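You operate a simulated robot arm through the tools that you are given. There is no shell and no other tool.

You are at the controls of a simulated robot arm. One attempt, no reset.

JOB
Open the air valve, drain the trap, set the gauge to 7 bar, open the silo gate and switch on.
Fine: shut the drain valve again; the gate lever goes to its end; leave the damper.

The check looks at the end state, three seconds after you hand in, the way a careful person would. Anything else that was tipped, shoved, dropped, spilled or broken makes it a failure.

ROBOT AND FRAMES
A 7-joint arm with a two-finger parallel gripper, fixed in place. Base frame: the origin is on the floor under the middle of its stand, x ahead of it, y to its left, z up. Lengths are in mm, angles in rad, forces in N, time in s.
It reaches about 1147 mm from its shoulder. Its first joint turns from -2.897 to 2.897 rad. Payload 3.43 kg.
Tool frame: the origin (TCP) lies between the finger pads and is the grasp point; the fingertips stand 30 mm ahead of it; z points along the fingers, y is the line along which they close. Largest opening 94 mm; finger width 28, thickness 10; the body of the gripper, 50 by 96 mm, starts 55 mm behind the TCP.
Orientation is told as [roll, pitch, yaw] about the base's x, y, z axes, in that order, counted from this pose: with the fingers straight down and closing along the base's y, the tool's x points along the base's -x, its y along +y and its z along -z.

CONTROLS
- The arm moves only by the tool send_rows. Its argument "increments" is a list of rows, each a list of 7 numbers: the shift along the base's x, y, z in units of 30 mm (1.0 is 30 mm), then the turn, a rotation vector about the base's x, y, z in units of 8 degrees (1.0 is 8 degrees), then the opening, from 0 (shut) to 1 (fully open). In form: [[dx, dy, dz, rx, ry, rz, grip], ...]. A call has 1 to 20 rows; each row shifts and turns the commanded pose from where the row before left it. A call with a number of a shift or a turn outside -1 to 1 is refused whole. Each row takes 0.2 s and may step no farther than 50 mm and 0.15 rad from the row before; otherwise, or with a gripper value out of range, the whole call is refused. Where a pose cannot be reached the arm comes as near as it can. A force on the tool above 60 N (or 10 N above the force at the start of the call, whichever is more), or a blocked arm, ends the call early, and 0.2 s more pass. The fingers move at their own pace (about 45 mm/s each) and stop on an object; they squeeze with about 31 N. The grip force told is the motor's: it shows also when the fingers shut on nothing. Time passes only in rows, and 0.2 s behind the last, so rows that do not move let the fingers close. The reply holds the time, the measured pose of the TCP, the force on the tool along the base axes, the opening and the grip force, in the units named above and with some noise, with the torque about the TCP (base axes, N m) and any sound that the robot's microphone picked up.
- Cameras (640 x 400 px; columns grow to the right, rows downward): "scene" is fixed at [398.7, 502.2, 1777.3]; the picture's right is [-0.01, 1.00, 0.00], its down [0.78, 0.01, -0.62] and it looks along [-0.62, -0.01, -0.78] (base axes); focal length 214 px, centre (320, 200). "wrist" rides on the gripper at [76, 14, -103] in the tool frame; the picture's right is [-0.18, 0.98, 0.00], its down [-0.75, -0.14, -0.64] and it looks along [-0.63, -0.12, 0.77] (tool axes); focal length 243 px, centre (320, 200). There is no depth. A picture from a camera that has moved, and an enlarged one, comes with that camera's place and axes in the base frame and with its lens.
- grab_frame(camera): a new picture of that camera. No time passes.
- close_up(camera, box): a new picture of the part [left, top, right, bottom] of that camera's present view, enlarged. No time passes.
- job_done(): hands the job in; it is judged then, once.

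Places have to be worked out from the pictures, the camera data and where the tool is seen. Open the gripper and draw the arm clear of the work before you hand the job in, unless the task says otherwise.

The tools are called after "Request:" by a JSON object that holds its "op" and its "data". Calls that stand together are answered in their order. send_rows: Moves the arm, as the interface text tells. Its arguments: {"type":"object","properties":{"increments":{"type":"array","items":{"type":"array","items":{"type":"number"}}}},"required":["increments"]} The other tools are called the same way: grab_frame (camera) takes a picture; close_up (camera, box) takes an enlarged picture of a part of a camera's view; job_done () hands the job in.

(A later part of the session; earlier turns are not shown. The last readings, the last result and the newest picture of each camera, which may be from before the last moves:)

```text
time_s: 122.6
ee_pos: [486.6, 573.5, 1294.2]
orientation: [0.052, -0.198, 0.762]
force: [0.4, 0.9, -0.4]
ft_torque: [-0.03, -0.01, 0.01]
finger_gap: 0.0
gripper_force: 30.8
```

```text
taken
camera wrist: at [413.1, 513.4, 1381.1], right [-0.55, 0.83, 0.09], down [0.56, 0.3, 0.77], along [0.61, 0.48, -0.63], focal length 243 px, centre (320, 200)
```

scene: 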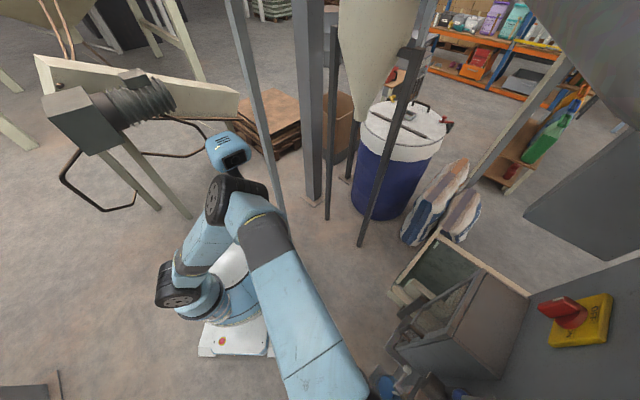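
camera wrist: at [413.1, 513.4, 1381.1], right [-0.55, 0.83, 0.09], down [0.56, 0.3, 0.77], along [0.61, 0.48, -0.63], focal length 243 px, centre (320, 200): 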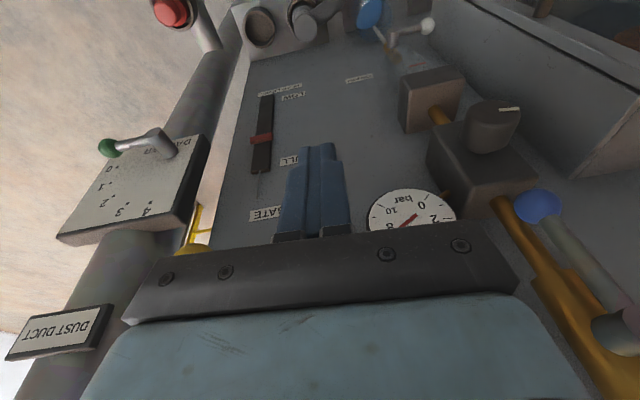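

Exact. I go right and up (arm extended) to look at the gate lever, then tilt the hand forward.

Request:
{"op": "send_rows", "data": {"increments": [[0.33, -0.61, 0.7, 0, 0, 0, 0], [0.33, -0.61, 0.7, 0, 0, 0, 0], [0.33, -0.61, 0.7, 0, 0, 0, 0], [0.33, -0.61, 0.7, 0, 0, 0, 0], [0.33, -0.61, 0.7, 0, 0, 0.1, 0], [0, 0, 0, 0.5, -0.5, 0.1, 0], [0, 0, 0, 0.6, -0.6, 0.1, 0], [0, 0, 0, 0.6, -0.6, 0.1, 0], [0, 0, 0, 0.6, -0.6, 0.1, 0], [0, 0, 0, 0.6, -0.6, 0.1, 0], [0, 0, 0, 0, 0, 0, 0]]}}

Request:
{"op": "grab_frame", "data": {"camera": "scene"}}

Request:
{"op": "grab_frame", "data": {"camera": "wrist"}}

```text
time_s: 125.0
ee_pos: [537.3, 480.3, 1398.0]
orientation: [0.033, -0.771, 0.857]
force: [0.1, 1.1, -0.3]
ft_torque: [0.03, -0.01, 0.01]
finger_gap: 0.0
gripper_force: 30.5
```

```text
taken
```

scene: 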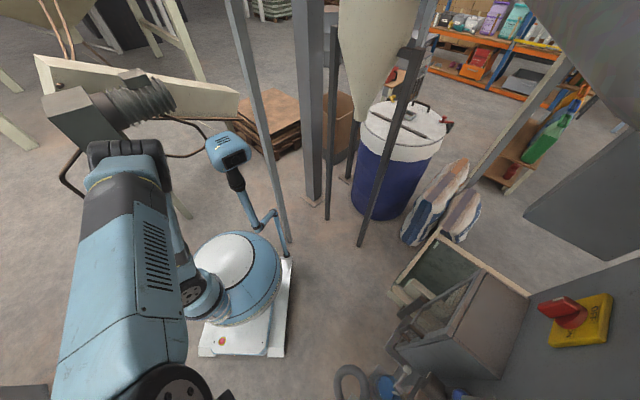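

```text
taken
camera wrist: at [447.4, 391.4, 1419.6], right [-0.67, 0.73, 0.15], down [0.19, -0.03, 0.98], along [0.72, 0.69, -0.11], focal length 243 px, centre (320, 200)
```

wrist: 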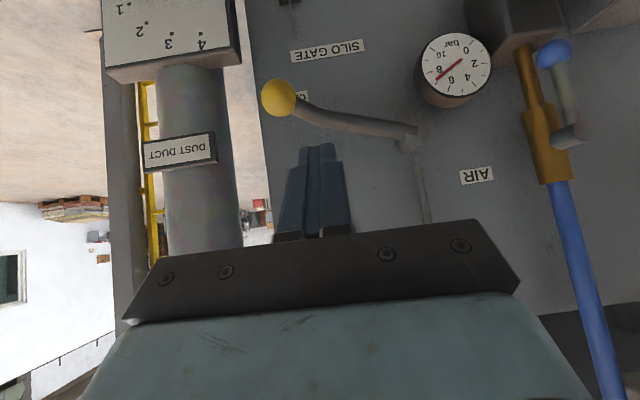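

Great view and the elbow is far from the head. I check the gauge and the gate lever in close-up.

Request:
{"op": "close_up", "data": {"camera": "wrist", "box": [410, 20, 510, 110]}}

Request:
{"op": "close_up", "data": {"camera": "wrist", "box": [240, 60, 460, 240]}}

```text
4.44 times, centred on (460, 65) of wrist
camera zoom: at [447.4, 391.4, 1419.6], right [-0.67, 0.73, 0.15], down [0.19, -0.03, 0.98], along [0.72, 0.69, -0.11], focal length 1078 px, centre (-302, 800)
```

zoom: 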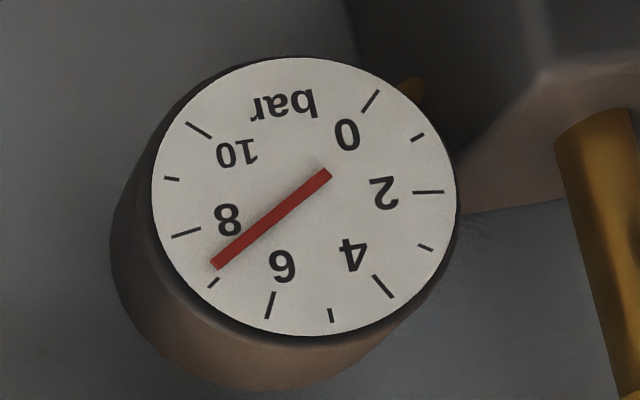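

```text
2.22 times, centred on (350, 150) of wrist
camera zoom: at [447.4, 391.4, 1419.6], right [-0.67, 0.73, 0.15], down [0.19, -0.03, 0.98], along [0.72, 0.69, -0.11], focal length 539 px, centre (253, 311)
```

zoom: 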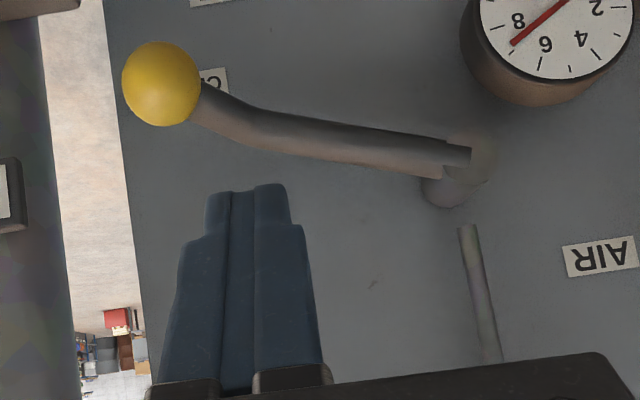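

The gauge reads a touch over 7 (≈7.15) – I may trim it later. The gate ball is triangulated at ≈(641,540,1278), hub ≈(555,660,1334), lever pointing right/down. I lower the closed fingers in front of and below the ball.

Request:
{"op": "send_rows", "data": {"increments": [[0.2, -0.04, -0.7, 0, 0, 0, 0], [0.2, -0.04, -0.9, 0, 0, 0, 0], [0.2, -0.04, -0.95, 0, 0, 0, 0], [0.2, -0.05, -1, 0, 0, 0, 0], [0.2, -0.05, -1, 0, 0, 0, 0], [0.2, -0.05, -1, 0, 0, 0, 0], [0, 0, -0.15, 0, 0, 0, 0], [0, 0, 0, 0, 0, 0, 0]]}}

Request:
{"op": "grab_frame", "data": {"camera": "wrist"}}

Request:
{"op": "grab_frame", "data": {"camera": "scene"}}

```text
time_s: 126.8
ee_pos: [574.3, 474.5, 1226.9]
orientation: [0.032, -0.77, 0.855]
force: [1.2, 0.2, -0.1]
ft_torque: [0.01, -0.07, 0.04]
finger_gap: 0.0
gripper_force: 30.6
```

```text
taken
camera wrist: at [484.5, 385.0, 1248.1], right [-0.67, 0.73, 0.15], down [0.19, -0.03, 0.98], along [0.72, 0.69, -0.11], focal length 243 px, centre (320, 200)
```

wrist: 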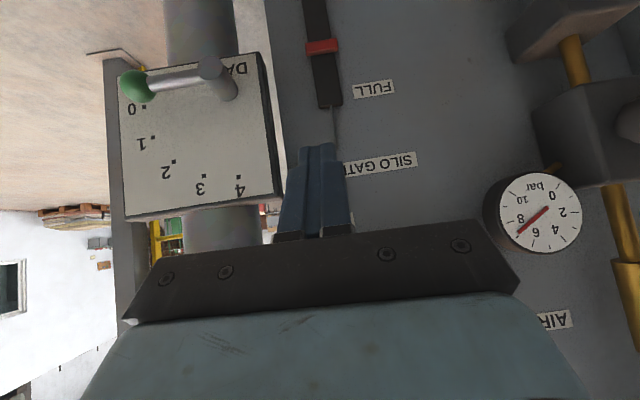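

```text
taken
```

scene: 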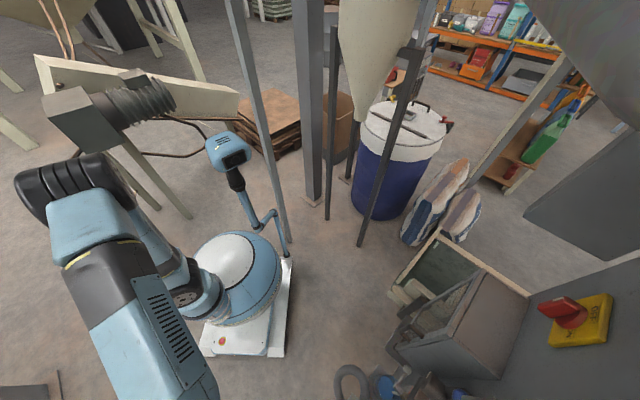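

Exact, below and in front of the ball; the damper plate's corner is ~25 mm to the right. I read the gauge from here and then advance under the ball.

Request:
{"op": "close_up", "data": {"camera": "wrist", "box": [490, 160, 590, 260]}}

Request:
{"op": "send_rows", "data": {"increments": [[0.6, 0.6, 0, 0, 0, 0, 0], [0.65, 0.65, 0, 0, 0, 0, 0], [0.65, 0.65, 0, 0, 0, 0, 0], [0, 0, 0, 0, 0, 0, 0]]}}

Request:
{"op": "grab_frame", "data": {"camera": "wrist"}}

```text
4.00 times, centred on (540, 210) of wrist
camera zoom: at [484.5, 385.0, 1248.1], right [-0.67, 0.73, 0.15], down [0.19, -0.03, 0.98], along [0.72, 0.69, -0.11], focal length 970 px, centre (-560, 160)
```

zoom: 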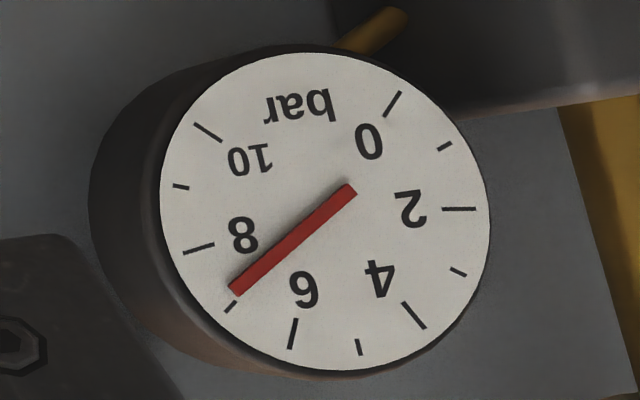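

```text
time_s: 127.8
ee_pos: [631.7, 530.5, 1227.3]
orientation: [0.034, -0.77, 0.858]
force: [0.0, -0.1, -0.9]
ft_torque: [-0.01, 0.01, 0.0]
finger_gap: 0.0
gripper_force: 30.9
```

```text
taken
camera wrist: at [541.0, 440.9, 1248.5], right [-0.67, 0.73, 0.15], down [0.19, -0.03, 0.98], along [0.72, 0.69, -0.11], focal length 243 px, centre (320, 200)
```

wrist: 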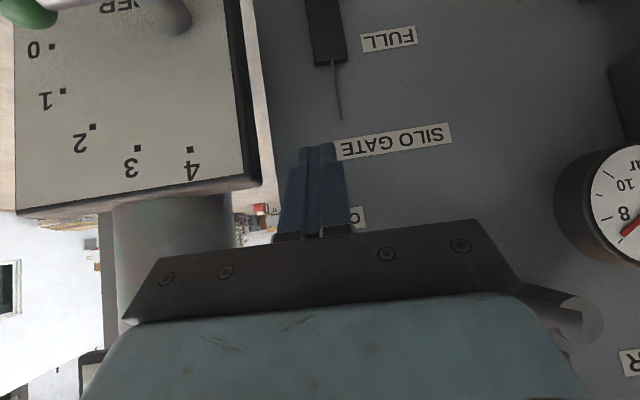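

The gauge reads 7.2 in this more frontal view, so I will trim it a little afterwards. The pin is under the ball; I lift along the lever's arc in small steps.

Request:
{"op": "send_rows", "data": {"increments": [[0.03, -0.03, 0.35, 0, 0, 0, 0], [0.04, -0.04, 0.4, 0, 0, 0, 0], [0.045, -0.045, 0.4, 0, 0, 0, 0], [0.045, -0.045, 0.4, 0, 0, 0, 0], [0.045, -0.045, 0.4, 0, 0, 0, 0], [0.04, -0.04, 0.4, 0, 0, 0, 0], [0, 0, 0, 0, 0, 0, 0]]}}

Request:
{"op": "grab_frame", "data": {"camera": "wrist"}}

```text
time_s: 129.4
ee_pos: [636.9, 522.6, 1299.1]
orientation: [0.033, -0.769, 0.857]
force: [-1.3, -2.8, -0.8]
ft_torque: [0.06, -0.06, -0.02]
finger_gap: 0.0
gripper_force: 30.9
```

```text
taken
camera wrist: at [547.6, 433.5, 1320.0], right [-0.67, 0.73, 0.15], down [0.19, -0.03, 0.98], along [0.72, 0.69, -0.11], focal length 243 px, centre (320, 200)
```

wrist: 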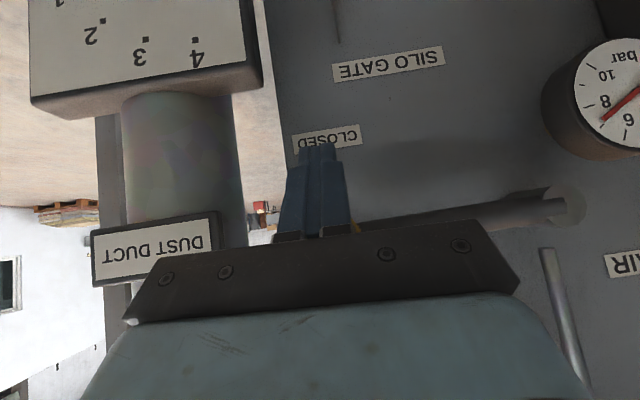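

The lever is rising easily (about horizontal now). I continue up the arc.

Request:
{"op": "send_rows", "data": {"increments": [[-0.03, 0.03, 0.44, 0, 0, 0, 0], [-0.04, 0.04, 0.45, 0, 0, 0, 0], [-0.05, 0.05, 0.45, 0, 0, 0, 0], [-0.05, 0.05, 0.45, 0, 0, 0, 0], [-0.08, 0.08, 0.43, 0, 0, 0, 0], [-0.08, 0.08, 0.43, 0, 0, 0, 0], [-0.08, 0.08, 0.43, 0, 0, 0, 0], [-0.09, 0.09, 0.43, 0, 0, 0, 0], [0, 0, 0, 0, 0, 0, 0]]}}

Request:
{"op": "grab_frame", "data": {"camera": "wrist"}}

Request:
{"op": "grab_frame", "data": {"camera": "scene"}}

```text
time_s: 131.4
ee_pos: [621.6, 537.5, 1404.7]
orientation: [0.033, -0.772, 0.855]
force: [-1.4, -1.9, -0.7]
ft_torque: [-0.01, -0.02, 0.0]
finger_gap: 0.3
gripper_force: 31.0
```

```text
taken
camera wrist: at [531.4, 448.5, 1424.3], right [-0.67, 0.73, 0.15], down [0.19, -0.03, 0.98], along [0.72, 0.69, -0.11], focal length 243 px, centre (320, 200)
```

wrist: 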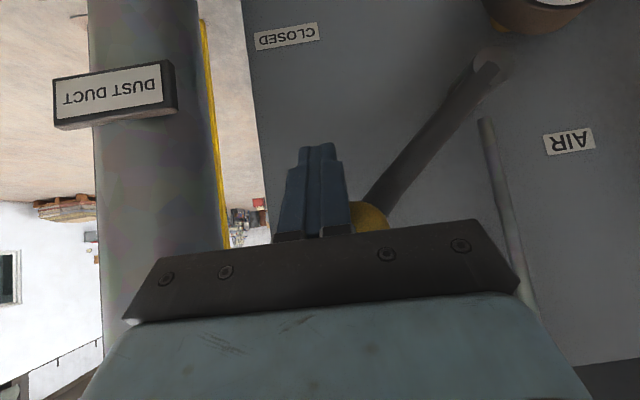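

```text
taken
```

scene: 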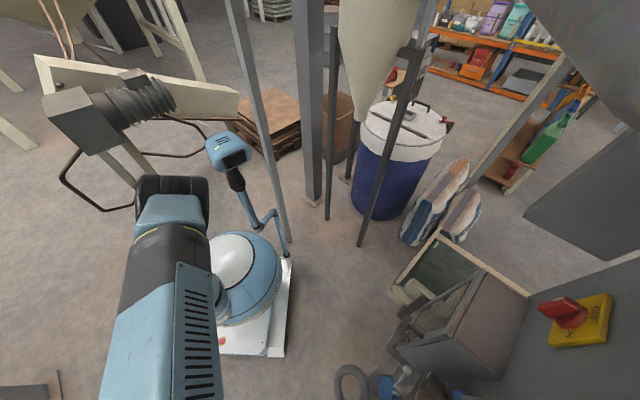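

Lever at ~50°. I continue up-left towards its end.

Request:
{"op": "send_rows", "data": {"increments": [[-0.18, 0.18, 0.34, 0, 0, 0, 0], [-0.19, 0.19, 0.35, 0, 0, 0, 0], [-0.19, 0.19, 0.35, 0, 0, 0, 0], [-0.22, 0.22, 0.31, 0, 0, 0, 0], [-0.22, 0.22, 0.31, 0, 0, 0, 0], [0, 0, 0, 0, 0, 0, 0]]}}

Request:
{"op": "grab_frame", "data": {"camera": "wrist"}}

```text
time_s: 132.6
ee_pos: [599.9, 561.4, 1442.8]
orientation: [0.033, -0.751, 0.85]
force: [1.6, -11.6, -13.0]
ft_torque: [-0.05, -0.08, 0.05]
finger_gap: 0.0
gripper_force: 31.3
stopped in row 5: the force on the tool passed its limit at 77 N (the readings are from after the stop); the commanded pose is now the measured one
```

```text
taken
camera wrist: at [509.3, 472.2, 1464.5], right [-0.66, 0.73, 0.15], down [0.2, -0.02, 0.98], along [0.72, 0.68, -0.13], focal length 243 px, centre (320, 200)
```

wrist: 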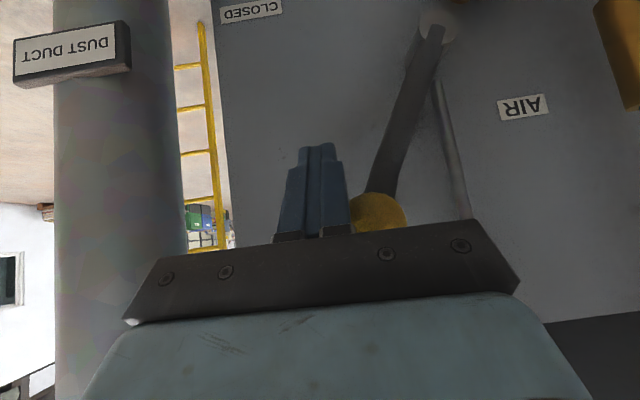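

A hard stop (77 N) with the lever at about 70°, right at the OPEN label's angle. I confirm with a gentle further push.

Request:
{"op": "send_rows", "data": {"increments": [[-0.12, 0.12, 0.03, 0, 0, 0, 0], [-0.12, 0.12, 0.03, 0, 0, 0, 0], [0, 0, 0, 0, 0, 0, 0]]}}

Request:
{"op": "grab_frame", "data": {"camera": "wrist"}}

```text
time_s: 133.2
ee_pos: [598.8, 560.0, 1442.0]
orientation: [0.03, -0.745, 0.841]
force: [3.8, -17.2, -15.7]
ft_torque: [-0.01, -0.01, 0.01]
finger_gap: 0.1
gripper_force: 31.1
stopped in row 2: the force on the tool passed its limit at 66 N (the readings are from after the stop); the commanded pose is now the measured one
```

```text
taken
camera wrist: at [507.5, 473.4, 1465.5], right [-0.66, 0.74, 0.15], down [0.2, -0.02, 0.98], along [0.73, 0.67, -0.14], focal length 243 px, centre (320, 200)
```

wrist: 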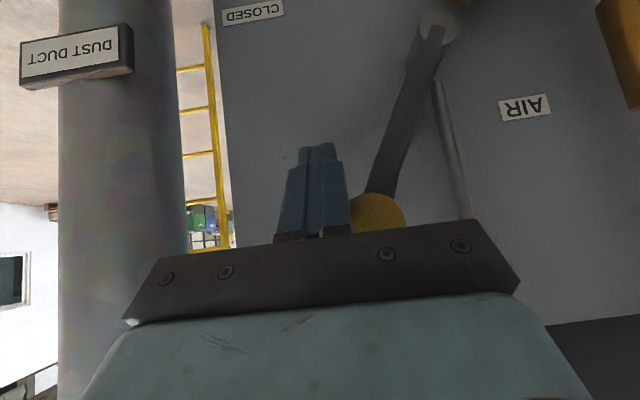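

It does not move further under 66 N: end stop reached. I back off to the right and away, then look at the lever and the OPEN label.

Request:
{"op": "send_rows", "data": {"increments": [[0.25, -0.25, -0.1, 0, 0, 0, 0], [0.35, -0.35, -0.1, 0, 0, 0, 0], [-0.4, -0.4, 0, 0, 0, 0, 0], [-0.6, -0.6, 0, 0, 0, 0, 0], [-0.65, -0.65, 0, 0, 0, 0, 0], [-0.65, -0.65, 0, 0, 0, 0, 0], [-0.4, -0.4, 0, 0, 0, 0, 0], [0, 0, 0, 0, 0, 0, 0]]}}

Request:
{"op": "grab_frame", "data": {"camera": "wrist"}}

Request:
{"op": "grab_frame", "data": {"camera": "scene"}}

```text
time_s: 135.0
ee_pos: [532.3, 465.9, 1436.2]
orientation: [0.029, -0.75, 0.844]
force: [-0.1, -0.5, -1.0]
ft_torque: [0.01, 0.03, 0.0]
finger_gap: 0.0
gripper_force: 31.2
```

```text
taken
camera wrist: at [442.0, 378.5, 1459.9], right [-0.66, 0.74, 0.15], down [0.2, -0.02, 0.98], along [0.73, 0.67, -0.13], focal length 243 px, centre (320, 200)
```

wrist: 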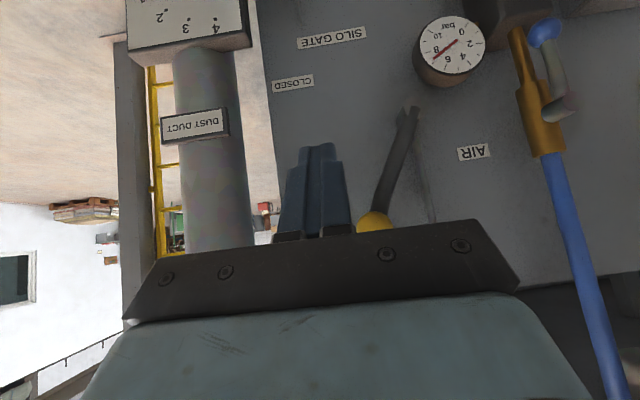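

```text
taken
```

scene: 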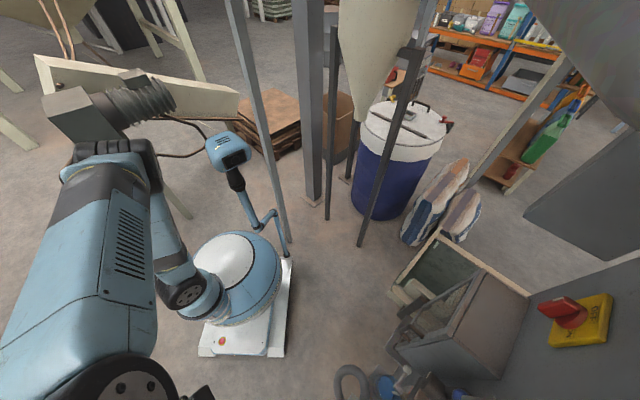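

Gate lever is fully up at OPEN. Now I trim the gauge from ≈7.2 to 7.0: with the elbow far right I rotate the hand to the knob-approach orientation (α≈60°) and move towards the knob.

Request:
{"op": "send_rows", "data": {"increments": [[-0.18, 0.5, -0.6, 0.487, 0.795, 0.044, 0], [-0.18, 0.52, -0.6, 0.487, 0.795, 0.044, 0], [-0.18, 0.52, -0.6, 0.487, 0.795, 0.044, 0], [-0.18, 0.52, -0.6, 0.487, 0.795, 0.044, 0], [-0.18, 0.52, -0.6, 0.487, 0.795, 0.044, 0.3], [-0.18, 0.52, -0.6, 0.487, 0.795, 0.044, 0.7], [-0.18, 0.52, -0.6, 0.487, 0.795, 0.044, 0.7], [-0.18, 0.52, -0.6, 0.487, 0.795, 0.044, 0.7], [0, 0, 0, 0, 0, 0, 0.7]]}}

Request:
{"op": "grab_frame", "data": {"camera": "wrist"}}

Request:
{"op": "grab_frame", "data": {"camera": "scene"}}

```text
time_s: 137.0
ee_pos: [488.8, 586.3, 1295.3]
orientation: [1.11, -0.252, 0.321]
force: [0.4, -0.5, -0.5]
ft_torque: [0.0, -0.01, 0.01]
finger_gap: 65.8
gripper_force: 0.0
```

```text
taken
camera wrist: at [432.9, 477.1, 1331.6], right [-0.18, 0.4, 0.9], down [0.86, -0.39, 0.34], along [0.49, 0.83, -0.28], focal length 243 px, centre (320, 200)
```

wrist: 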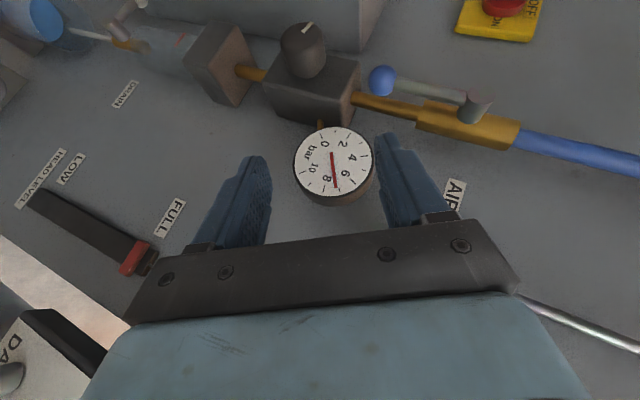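

```text
taken
```

scene: 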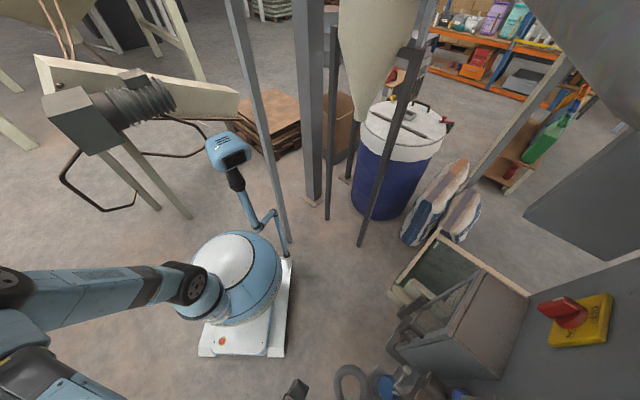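

The elbow swung far right – no head problem now. The HEAD LEVEL indicator has moved to FULL (gate open). The gauge is in plain view between the fingers; I read it.

Request:
{"op": "close_up", "data": {"camera": "wrist", "box": [280, 115, 390, 215]}}

```text
4.00 times, centred on (335, 165) of wrist
camera zoom: at [432.9, 477.1, 1331.6], right [-0.18, 0.4, 0.9], down [0.86, -0.39, 0.34], along [0.49, 0.83, -0.28], focal length 970 px, centre (260, 340)
```

zoom: 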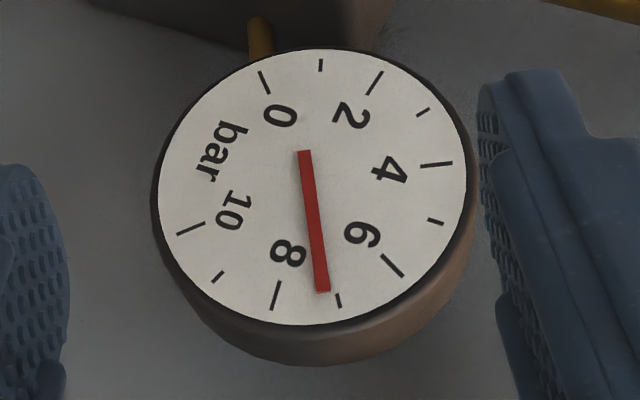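

It reads ≈7.2, so about 8° anticlockwise is needed. I go to the pre-grasp point and onto the knob.

Request:
{"op": "send_rows", "data": {"increments": [[-0.45, 0.65, -0.56, 0, 0, 0, 0.7], [-0.46, 0.65, -0.56, 0, 0, 0, 0.7], [-0.46, 0.65, -0.57, 0, 0, 0, 0.7], [-0.46, 0.66, -0.57, 0, 0, 0, 0.7], [0, 0, 0, 0, 0, 0, 0.7]]}}

Request:
{"op": "grab_frame", "data": {"camera": "wrist"}}

```text
time_s: 138.2
ee_pos: [435.3, 666.5, 1225.0]
orientation: [1.109, -0.249, 0.322]
force: [-0.6, 0.7, -0.2]
ft_torque: [0.0, 0.0, 0.0]
finger_gap: 65.8
gripper_force: 0.1
```

```text
taken
camera wrist: at [379.6, 557.5, 1263.7], right [-0.18, 0.4, 0.9], down [0.86, -0.39, 0.34], along [0.49, 0.83, -0.28], focal length 243 px, centre (320, 200)
```

wrist: 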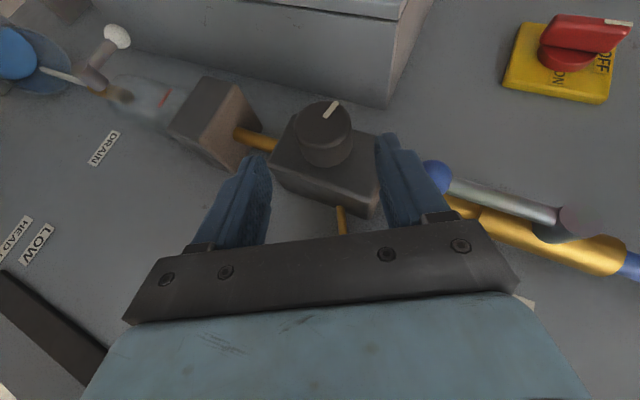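

Aligned. I advance onto the knob and close.

Request:
{"op": "send_rows", "data": {"increments": [[-0.14, 0.62, -0.28, 0, 0, 0, 0.7], [-0.14, 0.62, -0.28, 0, 0, 0, 0.7], [-0.14, 0.6, -0.27, 0, 0, 0, 0.7], [0, 0, 0, 0, 0, 0, 0.7], [0, 0, 0, 0, 0, 0, 0.5], [0, 0, 0, 0, 0, 0, 0.3], [0, 0, 0, 0, 0, 0, 0.3], [0, 0, 0, 0, 0, 0, 0.3]]}}

Request:
{"op": "grab_frame", "data": {"camera": "wrist"}}

```text
time_s: 140.0
ee_pos: [421.2, 721.9, 1201.0]
orientation: [1.108, -0.253, 0.322]
force: [1.2, 6.0, 5.3]
ft_torque: [-0.16, 0.18, -0.14]
finger_gap: 43.7
gripper_force: 44.7
```

```text
taken
camera wrist: at [366.0, 613.3, 1238.8], right [-0.18, 0.4, 0.9], down [0.86, -0.39, 0.34], along [0.49, 0.83, -0.28], focal length 243 px, centre (320, 200)
```

wrist: 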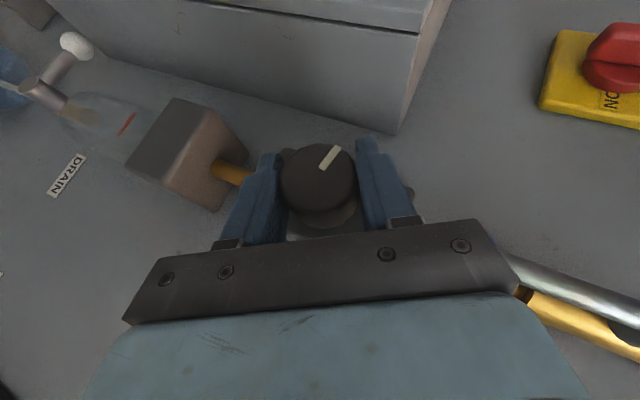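

Gripped with little side load. I turn it anticlockwise by 8° and release.

Request:
{"op": "send_rows", "data": {"increments": [[0, 0, 0, -0.2, -0.2, 0, 0.3], [0, 0, 0, -0.25, -0.25, 0, 0.3], [0, 0, 0, -0.25, -0.25, 0, 0.3], [0, 0, 0, 0, 0, 0, 0.3], [0, 0, 0, 0, 0, 0, 0.3]]}}

Request:
{"op": "grab_frame", "data": {"camera": "wrist"}}

Request:
{"op": "send_rows", "data": {"increments": [[0, 0, 0, 0, 0, 0, 0.5], [0, 0, 0, 0, 0, 0, 0.7], [0, 0, 0, 0, 0, 0, 0.7], [0.12, -0.6, 0.3, 0, 0, 0, 0.7], [0.14, -0.62, 0.3, 0, 0, 0, 0.7], [0.3, -0.65, 0.45, 0, 0, 0, 0.7], [0.4, -0.65, 0.5, 0, 0, 0, 0.7], [0.4, -0.6, 0.5, 0, 0, 0, 0.7], [0.3, -0.5, 0.4, 0, 0, 0, 0.7], [0, 0, 0, 0, 0, 0, 0.7]]}}

Request:
{"op": "grab_frame", "data": {"camera": "wrist"}}

```text
time_s: 141.2
ee_pos: [421.4, 722.6, 1202.1]
orientation: [0.979, -0.312, 0.36]
force: [-6.4, 10.8, 9.5]
ft_torque: [-0.01, 0.11, 0.08]
finger_gap: 43.3
gripper_force: 45.0
```

```text
taken
camera wrist: at [362.0, 616.9, 1244.0], right [-0.26, 0.49, 0.83], down [0.82, -0.35, 0.46], along [0.51, 0.8, -0.31], focal length 243 px, centre (320, 200)
```

wrist: 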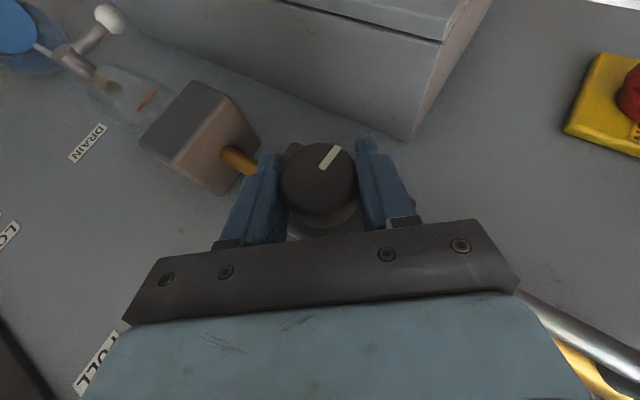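

```text
time_s: 143.4
ee_pos: [469.4, 608.9, 1274.7]
orientation: [0.979, -0.312, 0.356]
force: [-1.5, -0.7, 0.4]
ft_torque: [0.0, -0.01, -0.02]
finger_gap: 65.8
gripper_force: 0.0
```

```text
taken
camera wrist: at [410.4, 504.5, 1316.4], right [-0.26, 0.49, 0.83], down [0.82, -0.35, 0.46], along [0.51, 0.8, -0.31], focal length 243 px, centre (320, 200)
```

wrist: 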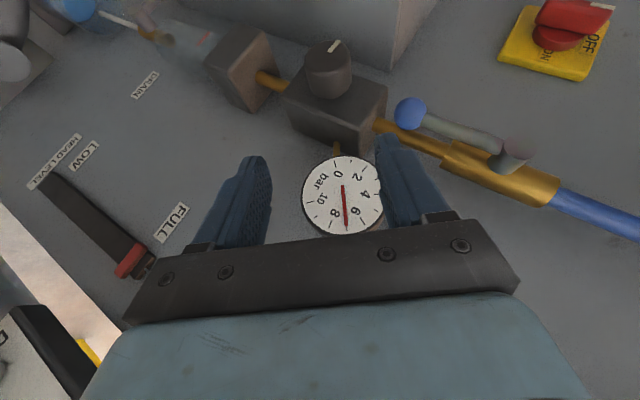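

Trimmed and released; I read the gauge in close-up.

Request:
{"op": "close_up", "data": {"camera": "wrist", "box": [290, 145, 400, 245]}}

```text
4.00 times, centred on (345, 195) of wrist
camera zoom: at [410.4, 504.5, 1316.4], right [-0.26, 0.49, 0.83], down [0.82, -0.35, 0.46], along [0.51, 0.8, -0.31], focal length 970 px, centre (220, 220)
```

zoom: 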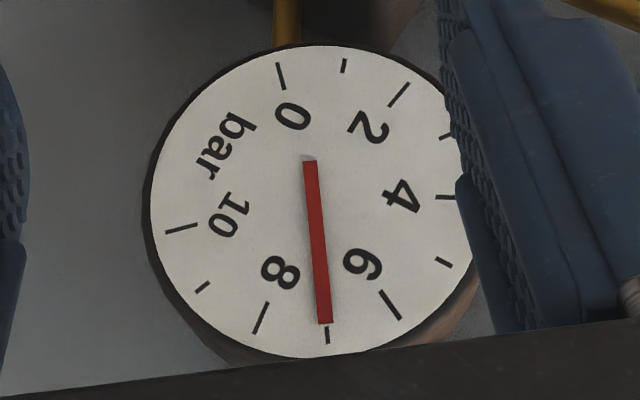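

The gauge now reads 7.00. Last is the switch: I retreat, raise and turn the hand to a nearly forward-pointing pose (pitch ≈ −1.1, heading ≈57°), closing the fingers.

Request:
{"op": "send_rows", "data": {"increments": [[-0.2, -0.3, 0.4, -0.124, -0.9, -0.06, 0.4], [-0.2, -0.2, 0.5, -0.124, -0.914, -0.06, 0], [-0.19, -0.16, 0.52, -0.124, -0.914, -0.06, 0], [-0.19, -0.16, 0.52, -0.124, -0.914, -0.06, 0], [-0.19, -0.16, 0.52, -0.124, -0.914, -0.06, 0], [-0.19, -0.16, 0.52, -0.124, -0.914, -0.06, 0], [-0.19, -0.16, 0.55, -0.124, -0.914, -0.06, 0], [-0.19, -0.16, 0.6, -0.124, -0.914, -0.06, 0], [0, 0, 0, 0, 0, 0, 0]]}}

Request:
{"op": "grab_frame", "data": {"camera": "wrist"}}

Request:
{"op": "grab_frame", "data": {"camera": "scene"}}

```text
time_s: 145.4
ee_pos: [424.3, 569.1, 1398.0]
orientation: [0.002, -1.097, 0.998]
force: [-0.1, -0.8, 0.8]
ft_torque: [-0.01, 0.01, 0.01]
finger_gap: 0.0
gripper_force: 31.2
```

```text
taken
camera wrist: at [345.8, 471.5, 1375.9], right [-0.78, 0.6, 0.16], down [0.0, -0.27, 0.96], along [0.62, 0.75, 0.21], focal length 243 px, centre (320, 200)
```

wrist: 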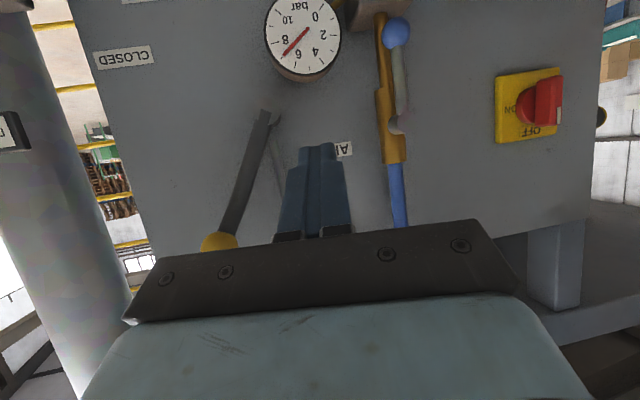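

```text
taken
```

scene: 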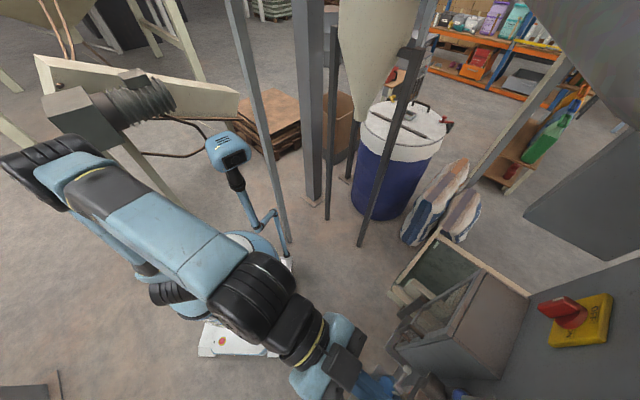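

Everything set so far is visible: lever up at OPEN, air lever down, gauge at 7, switch still OFF. I move left in front of the switch at a safe distance.

Request:
{"op": "send_rows", "data": {"increments": [[-0.5, 0.55, 0, 0, 0, 0, 0], [-0.66, 0.72, 0, 0, 0, 0, 0], [-0.66, 0.72, 0, 0, 0, 0, 0], [-0.66, 0.72, 0, 0, 0, 0, 0], [-0.66, 0.72, 0, 0, 0, 0, 0], [-0.66, 0.72, 0, 0, 0, 0, 0], [0, 0, 0, 0, 0, 0, 0]]}}

Request:
{"op": "grab_frame", "data": {"camera": "wrist"}}

Request:
{"op": "grab_frame", "data": {"camera": "scene"}}

```text
time_s: 147.0
ee_pos: [310.6, 694.3, 1398.4]
orientation: [0.005, -1.098, 0.994]
force: [-0.4, 1.2, -0.4]
ft_torque: [0.01, -0.02, 0.05]
finger_gap: 0.2
gripper_force: 30.8
```

```text
taken
camera wrist: at [232.5, 595.7, 1377.9], right [-0.78, 0.6, 0.17], down [0.0, -0.27, 0.96], along [0.62, 0.75, 0.21], focal length 243 px, centre (320, 200)
```

wrist: 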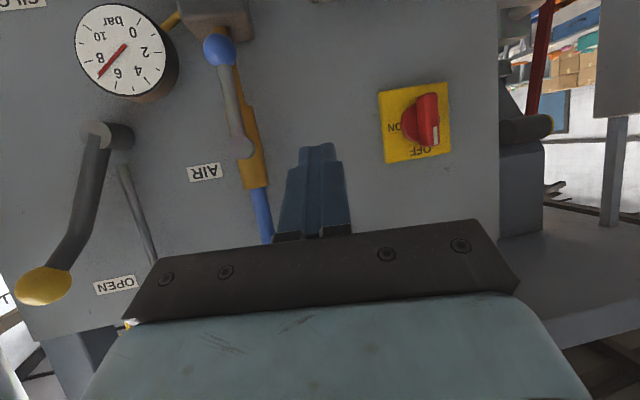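

```text
taken
```

scene: 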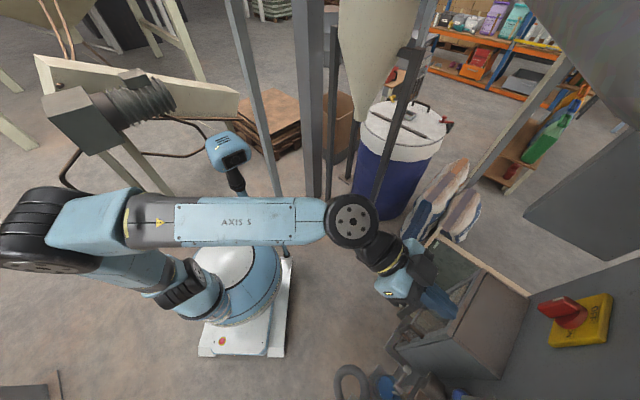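

Exact. I take a closer look at the switch for its geometry.

Request:
{"op": "close_up", "data": {"camera": "wrist", "box": [360, 70, 480, 180]}}

Request:
{"op": "close_up", "data": {"camera": "scene", "box": [500, 260, 640, 380]}}

Request:
{"op": "close_up", "data": {"camera": "wrist", "box": [0, 90, 180, 320]}}

```text
3.64 times, centred on (420, 125) of wrist
camera zoom: at [232.5, 595.7, 1377.9], right [-0.78, 0.6, 0.17], down [0.0, -0.27, 0.96], along [0.62, 0.75, 0.21], focal length 882 px, centre (-44, 473)
```

zoom: 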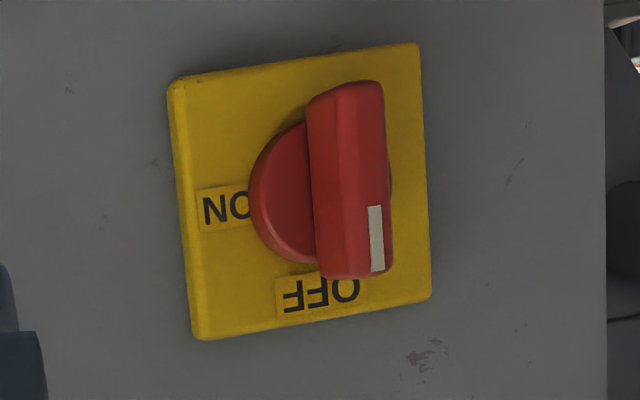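

```text
3.33 times, centred on (570, 320) of scene
camera zoom: at [398.7, 502.2, 1777.3], right [-0.01, 1.0, 0.0], down [0.78, 0.01, -0.62], along [-0.62, -0.01, -0.78], focal length 715 px, centre (-513, -200)
```

zoom: 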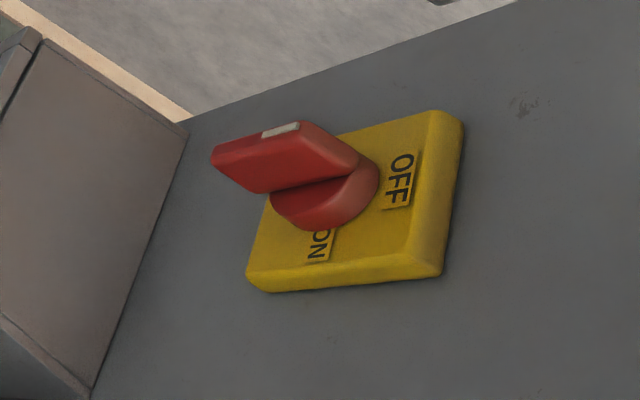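

```text
1.74 times, centred on (90, 205) of wrist
camera zoom: at [232.5, 595.7, 1377.9], right [-0.78, 0.6, 0.17], down [0.0, -0.27, 0.96], along [0.62, 0.75, 0.21], focal length 422 px, centre (720, 191)
```

zoom: 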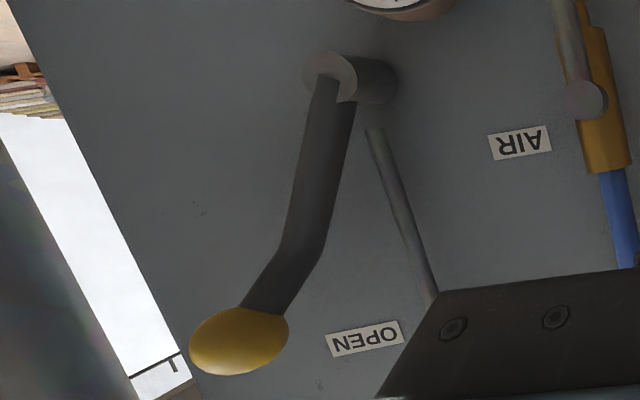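

The gate lever indeed points at the OPEN label. The switch fin is centred ≈ r −423, z 1372, reaching out to d≈848. I move further left so the pin is left of the fin's upper half.

Request:
{"op": "send_rows", "data": {"increments": [[-0.5, 0.72, 0, 0, 0, 0, 0], [-0.58, 0.81, 0, 0, 0, 0, 0], [-0.58, 0.81, 0, 0, 0, 0, 0], [-0.58, 0.81, 0, 0, 0, 0, 0], [-0.58, 0.81, 0, 0, 0, 0, 0], [-0.58, 0.81, 0, 0, 0, 0, 0], [0, 0, 0, 0, 0, 0, 0]]}}

Request:
{"op": "grab_frame", "data": {"camera": "wrist"}}

Request:
{"op": "grab_frame", "data": {"camera": "scene"}}

```text
time_s: 148.6
ee_pos: [207.7, 837.2, 1398.0]
orientation: [0.003, -1.099, 0.997]
force: [-0.2, 0.2, -0.3]
ft_torque: [-0.03, 0.01, -0.01]
finger_gap: 0.0
gripper_force: 30.9
```

```text
taken
camera wrist: at [128.0, 737.9, 1376.2], right [-0.78, 0.6, 0.17], down [0.0, -0.27, 0.96], along [0.62, 0.75, 0.21], focal length 243 px, centre (320, 200)
```

wrist: 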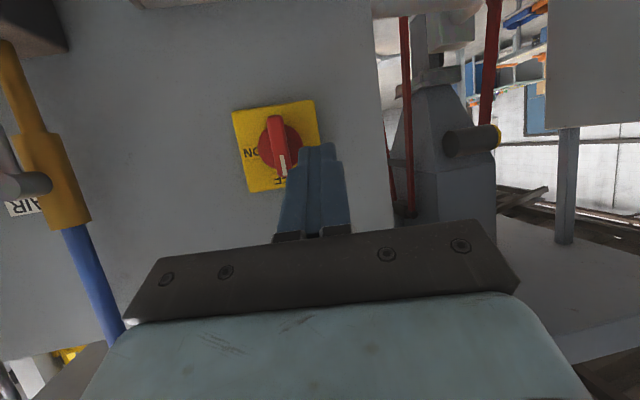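

```text
taken
```

scene: 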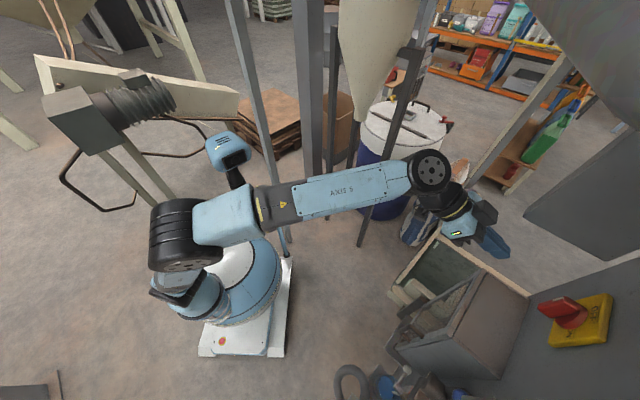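

Exact. The fin is to the right of the pin. I advance forward beside the fin.

Request:
{"op": "send_rows", "data": {"increments": [[0.5, 0.56, 0.03, 0, 0, 0, 0], [0.56, 0.62, 0.03, 0, 0, 0, 0], [0.56, 0.62, 0.03, 0, 0, 0, 0], [0.56, 0.62, 0.03, 0, 0, 0, 0], [0, 0, 0, 0, 0, 0, 0]]}}

Request:
{"op": "grab_frame", "data": {"camera": "wrist"}}

Request:
{"op": "close_up", "data": {"camera": "scene", "box": [460, 240, 640, 390]}}

```text
time_s: 149.8
ee_pos: [275.0, 909.4, 1402.0]
orientation: [0.002, -1.097, 0.995]
force: [-0.1, -0.7, -0.4]
ft_torque: [-0.03, 0.0, 0.01]
finger_gap: 0.1
gripper_force: 31.3
```

```text
taken
camera wrist: at [195.7, 810.0, 1381.3], right [-0.78, 0.6, 0.17], down [0.0, -0.27, 0.96], along [0.62, 0.75, 0.21], focal length 243 px, centre (320, 200)
```

wrist: 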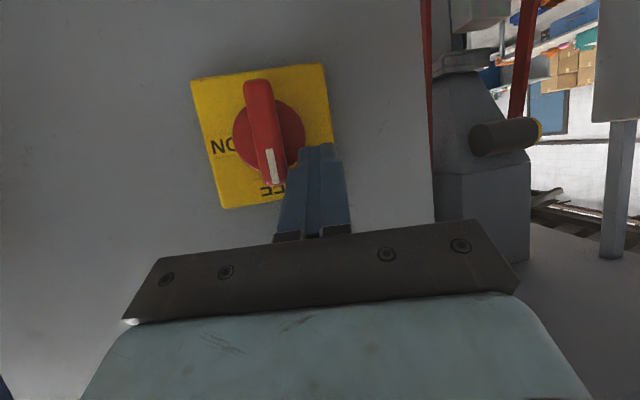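

```text
2.67 times, centred on (550, 315) of scene
camera zoom: at [398.7, 502.2, 1777.3], right [-0.01, 1.0, 0.0], down [0.78, 0.01, -0.62], along [-0.62, -0.01, -0.78], focal length 572 px, centre (-293, -107)
```

zoom: 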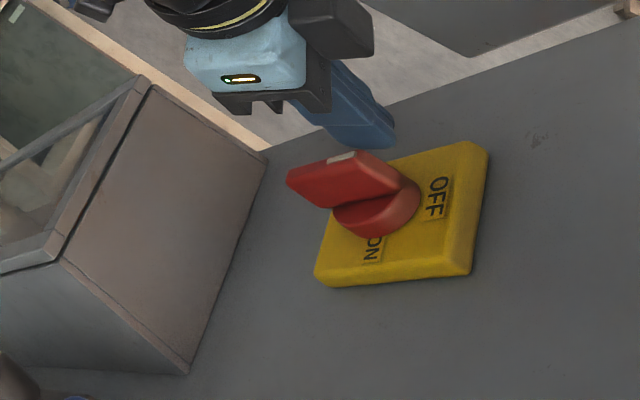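

The finger is beside the fin's upper end (left of it). I push it to the right along its arc.

Request:
{"op": "send_rows", "data": {"increments": [[0.18, -0.18, 0.08, 0, 0, 0, 0], [0.18, -0.18, 0.1, 0, 0, 0, 0], [0.19, -0.19, 0.15, 0, 0, 0, 0], [0.19, -0.19, 0.15, 0, 0, 0, 0], [0, 0, 0, 0, 0, 0, 0]]}}

Request:
{"op": "grab_frame", "data": {"camera": "wrist"}}

Request:
{"op": "close_up", "data": {"camera": "scene", "box": [500, 260, 640, 380]}}

```text
time_s: 151.0
ee_pos: [297.7, 888.4, 1415.7]
orientation: [0.003, -1.097, 0.998]
force: [-0.3, -0.2, 0.0]
ft_torque: [0.01, 0.0, 0.01]
finger_gap: 0.0
gripper_force: 31.2
```

```text
taken
camera wrist: at [218.6, 788.8, 1394.8], right [-0.78, 0.6, 0.17], down [0.0, -0.27, 0.96], along [0.62, 0.75, 0.21], focal length 243 px, centre (320, 200)
```

wrist: 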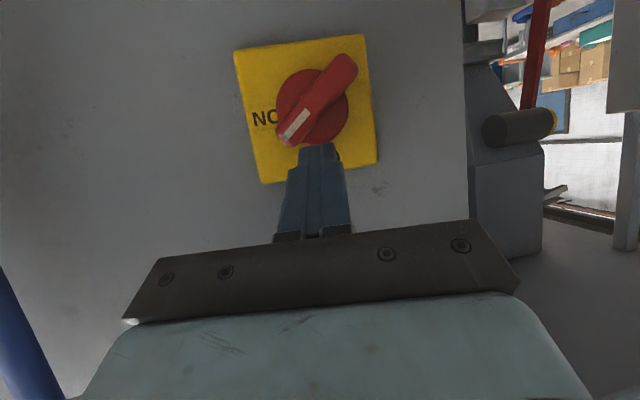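

```text
3.33 times, centred on (570, 320) of scene
camera zoom: at [398.7, 502.2, 1777.3], right [-0.01, 1.0, 0.0], down [0.78, 0.01, -0.62], along [-0.62, -0.01, -0.78], focal length 715 px, centre (-513, -200)
```

zoom: 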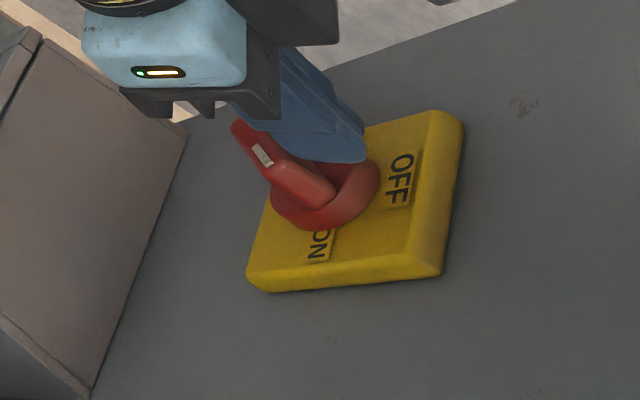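

The fin is at about 50°. I continue right and down to bring it to horizontal (ON).

Request:
{"op": "send_rows", "data": {"increments": [[0.22, -0.22, -0.1, 0, 0, 0, 0], [0.17, -0.17, -0.22, 0, 0, 0, 0], [0.08, -0.08, -0.2, 0, 0, 0, 0], [0.03, -0.03, -0.18, 0, 0, 0, 0], [0, 0, 0, 0, 0, 0, 0]]}}

Request:
{"op": "grab_frame", "data": {"camera": "wrist"}}

Request:
{"op": "close_up", "data": {"camera": "scene", "box": [500, 260, 640, 380]}}

```text
time_s: 152.2
ee_pos: [311.1, 870.5, 1402.1]
orientation: [0.011, -1.108, 0.992]
force: [-1.4, 18.3, 54.8]
ft_torque: [1.42, -0.53, 0.45]
finger_gap: 0.1
gripper_force: 30.4
```

```text
taken
camera wrist: at [232.2, 772.0, 1380.8], right [-0.78, 0.6, 0.17], down [-0.01, -0.28, 0.96], along [0.62, 0.75, 0.22], focal length 243 px, centre (320, 200)
```

wrist: 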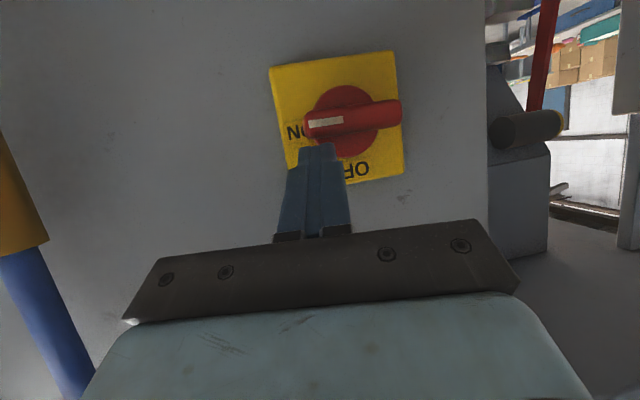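

```text
3.33 times, centred on (570, 320) of scene
camera zoom: at [398.7, 502.2, 1777.3], right [-0.01, 1.0, 0.0], down [0.78, 0.01, -0.62], along [-0.62, -0.01, -0.78], focal length 715 px, centre (-513, -200)
```

zoom: 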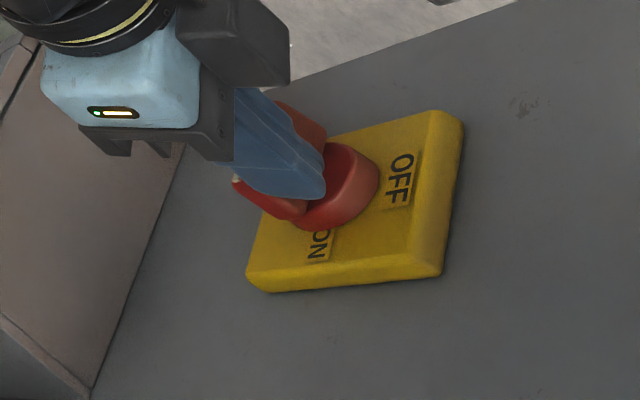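

The fin is horizontal with its mark at ON and resists (55 N) – end position. I lift off and retreat.

Request:
{"op": "send_rows", "data": {"increments": [[0, 0, 0.35, 0, 0, 0, 0], [0, 0, 0.4, 0, 0, 0, 0], [-0.4, -0.4, 0.2, 0, 0, 0, 0], [-0.6, -0.6, 0, 0, 0, 0, 0], [-0.6, -0.6, 0, 0, 0, 0, 0], [-0.6, -0.6, 0, 0, 0, 0, 0], [0, 0, 0, 0, 0, 0, 0]]}}

Request:
{"op": "grab_frame", "data": {"camera": "wrist"}}

Request:
{"op": "close_up", "data": {"camera": "wrist", "box": [280, 60, 440, 190]}}

Request:
{"op": "close_up", "data": {"camera": "scene", "box": [500, 260, 640, 380]}}

```text
time_s: 153.8
ee_pos: [247.4, 804.7, 1424.1]
orientation: [0.003, -1.098, 0.998]
force: [-0.8, -0.5, 0.1]
ft_torque: [0.02, 0.01, -0.02]
finger_gap: 0.1
gripper_force: 31.0
```

```text
taken
camera wrist: at [167.8, 706.3, 1403.2], right [-0.78, 0.6, 0.17], down [0.0, -0.27, 0.96], along [0.62, 0.75, 0.21], focal length 243 px, centre (320, 200)
```

wrist: 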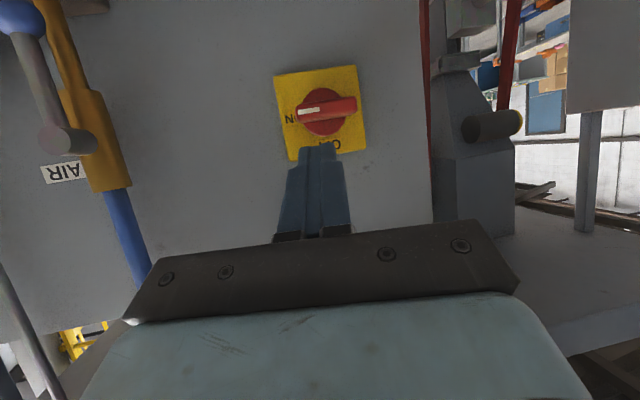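

```text
3.08 times, centred on (360, 125) of wrist
camera zoom: at [167.8, 706.3, 1403.2], right [-0.78, 0.6, 0.17], down [0.0, -0.27, 0.96], along [0.62, 0.75, 0.21], focal length 746 px, centre (197, 431)
```

zoom: 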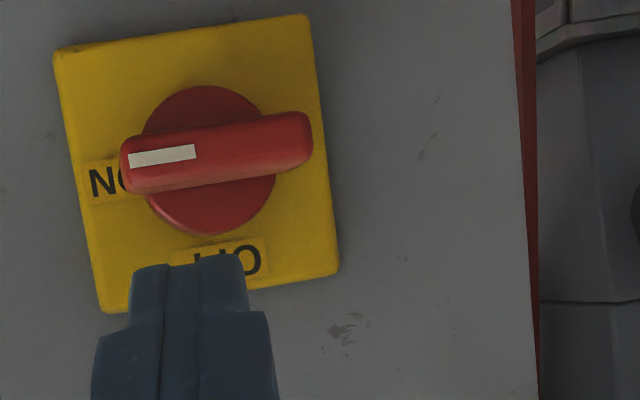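

```text
3.33 times, centred on (570, 320) of scene
camera zoom: at [398.7, 502.2, 1777.3], right [-0.01, 1.0, 0.0], down [0.78, 0.01, -0.62], along [-0.62, -0.01, -0.78], focal length 715 px, centre (-513, -200)
```

zoom: 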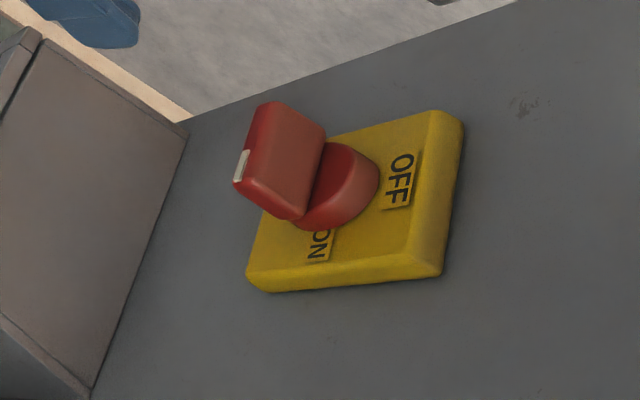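

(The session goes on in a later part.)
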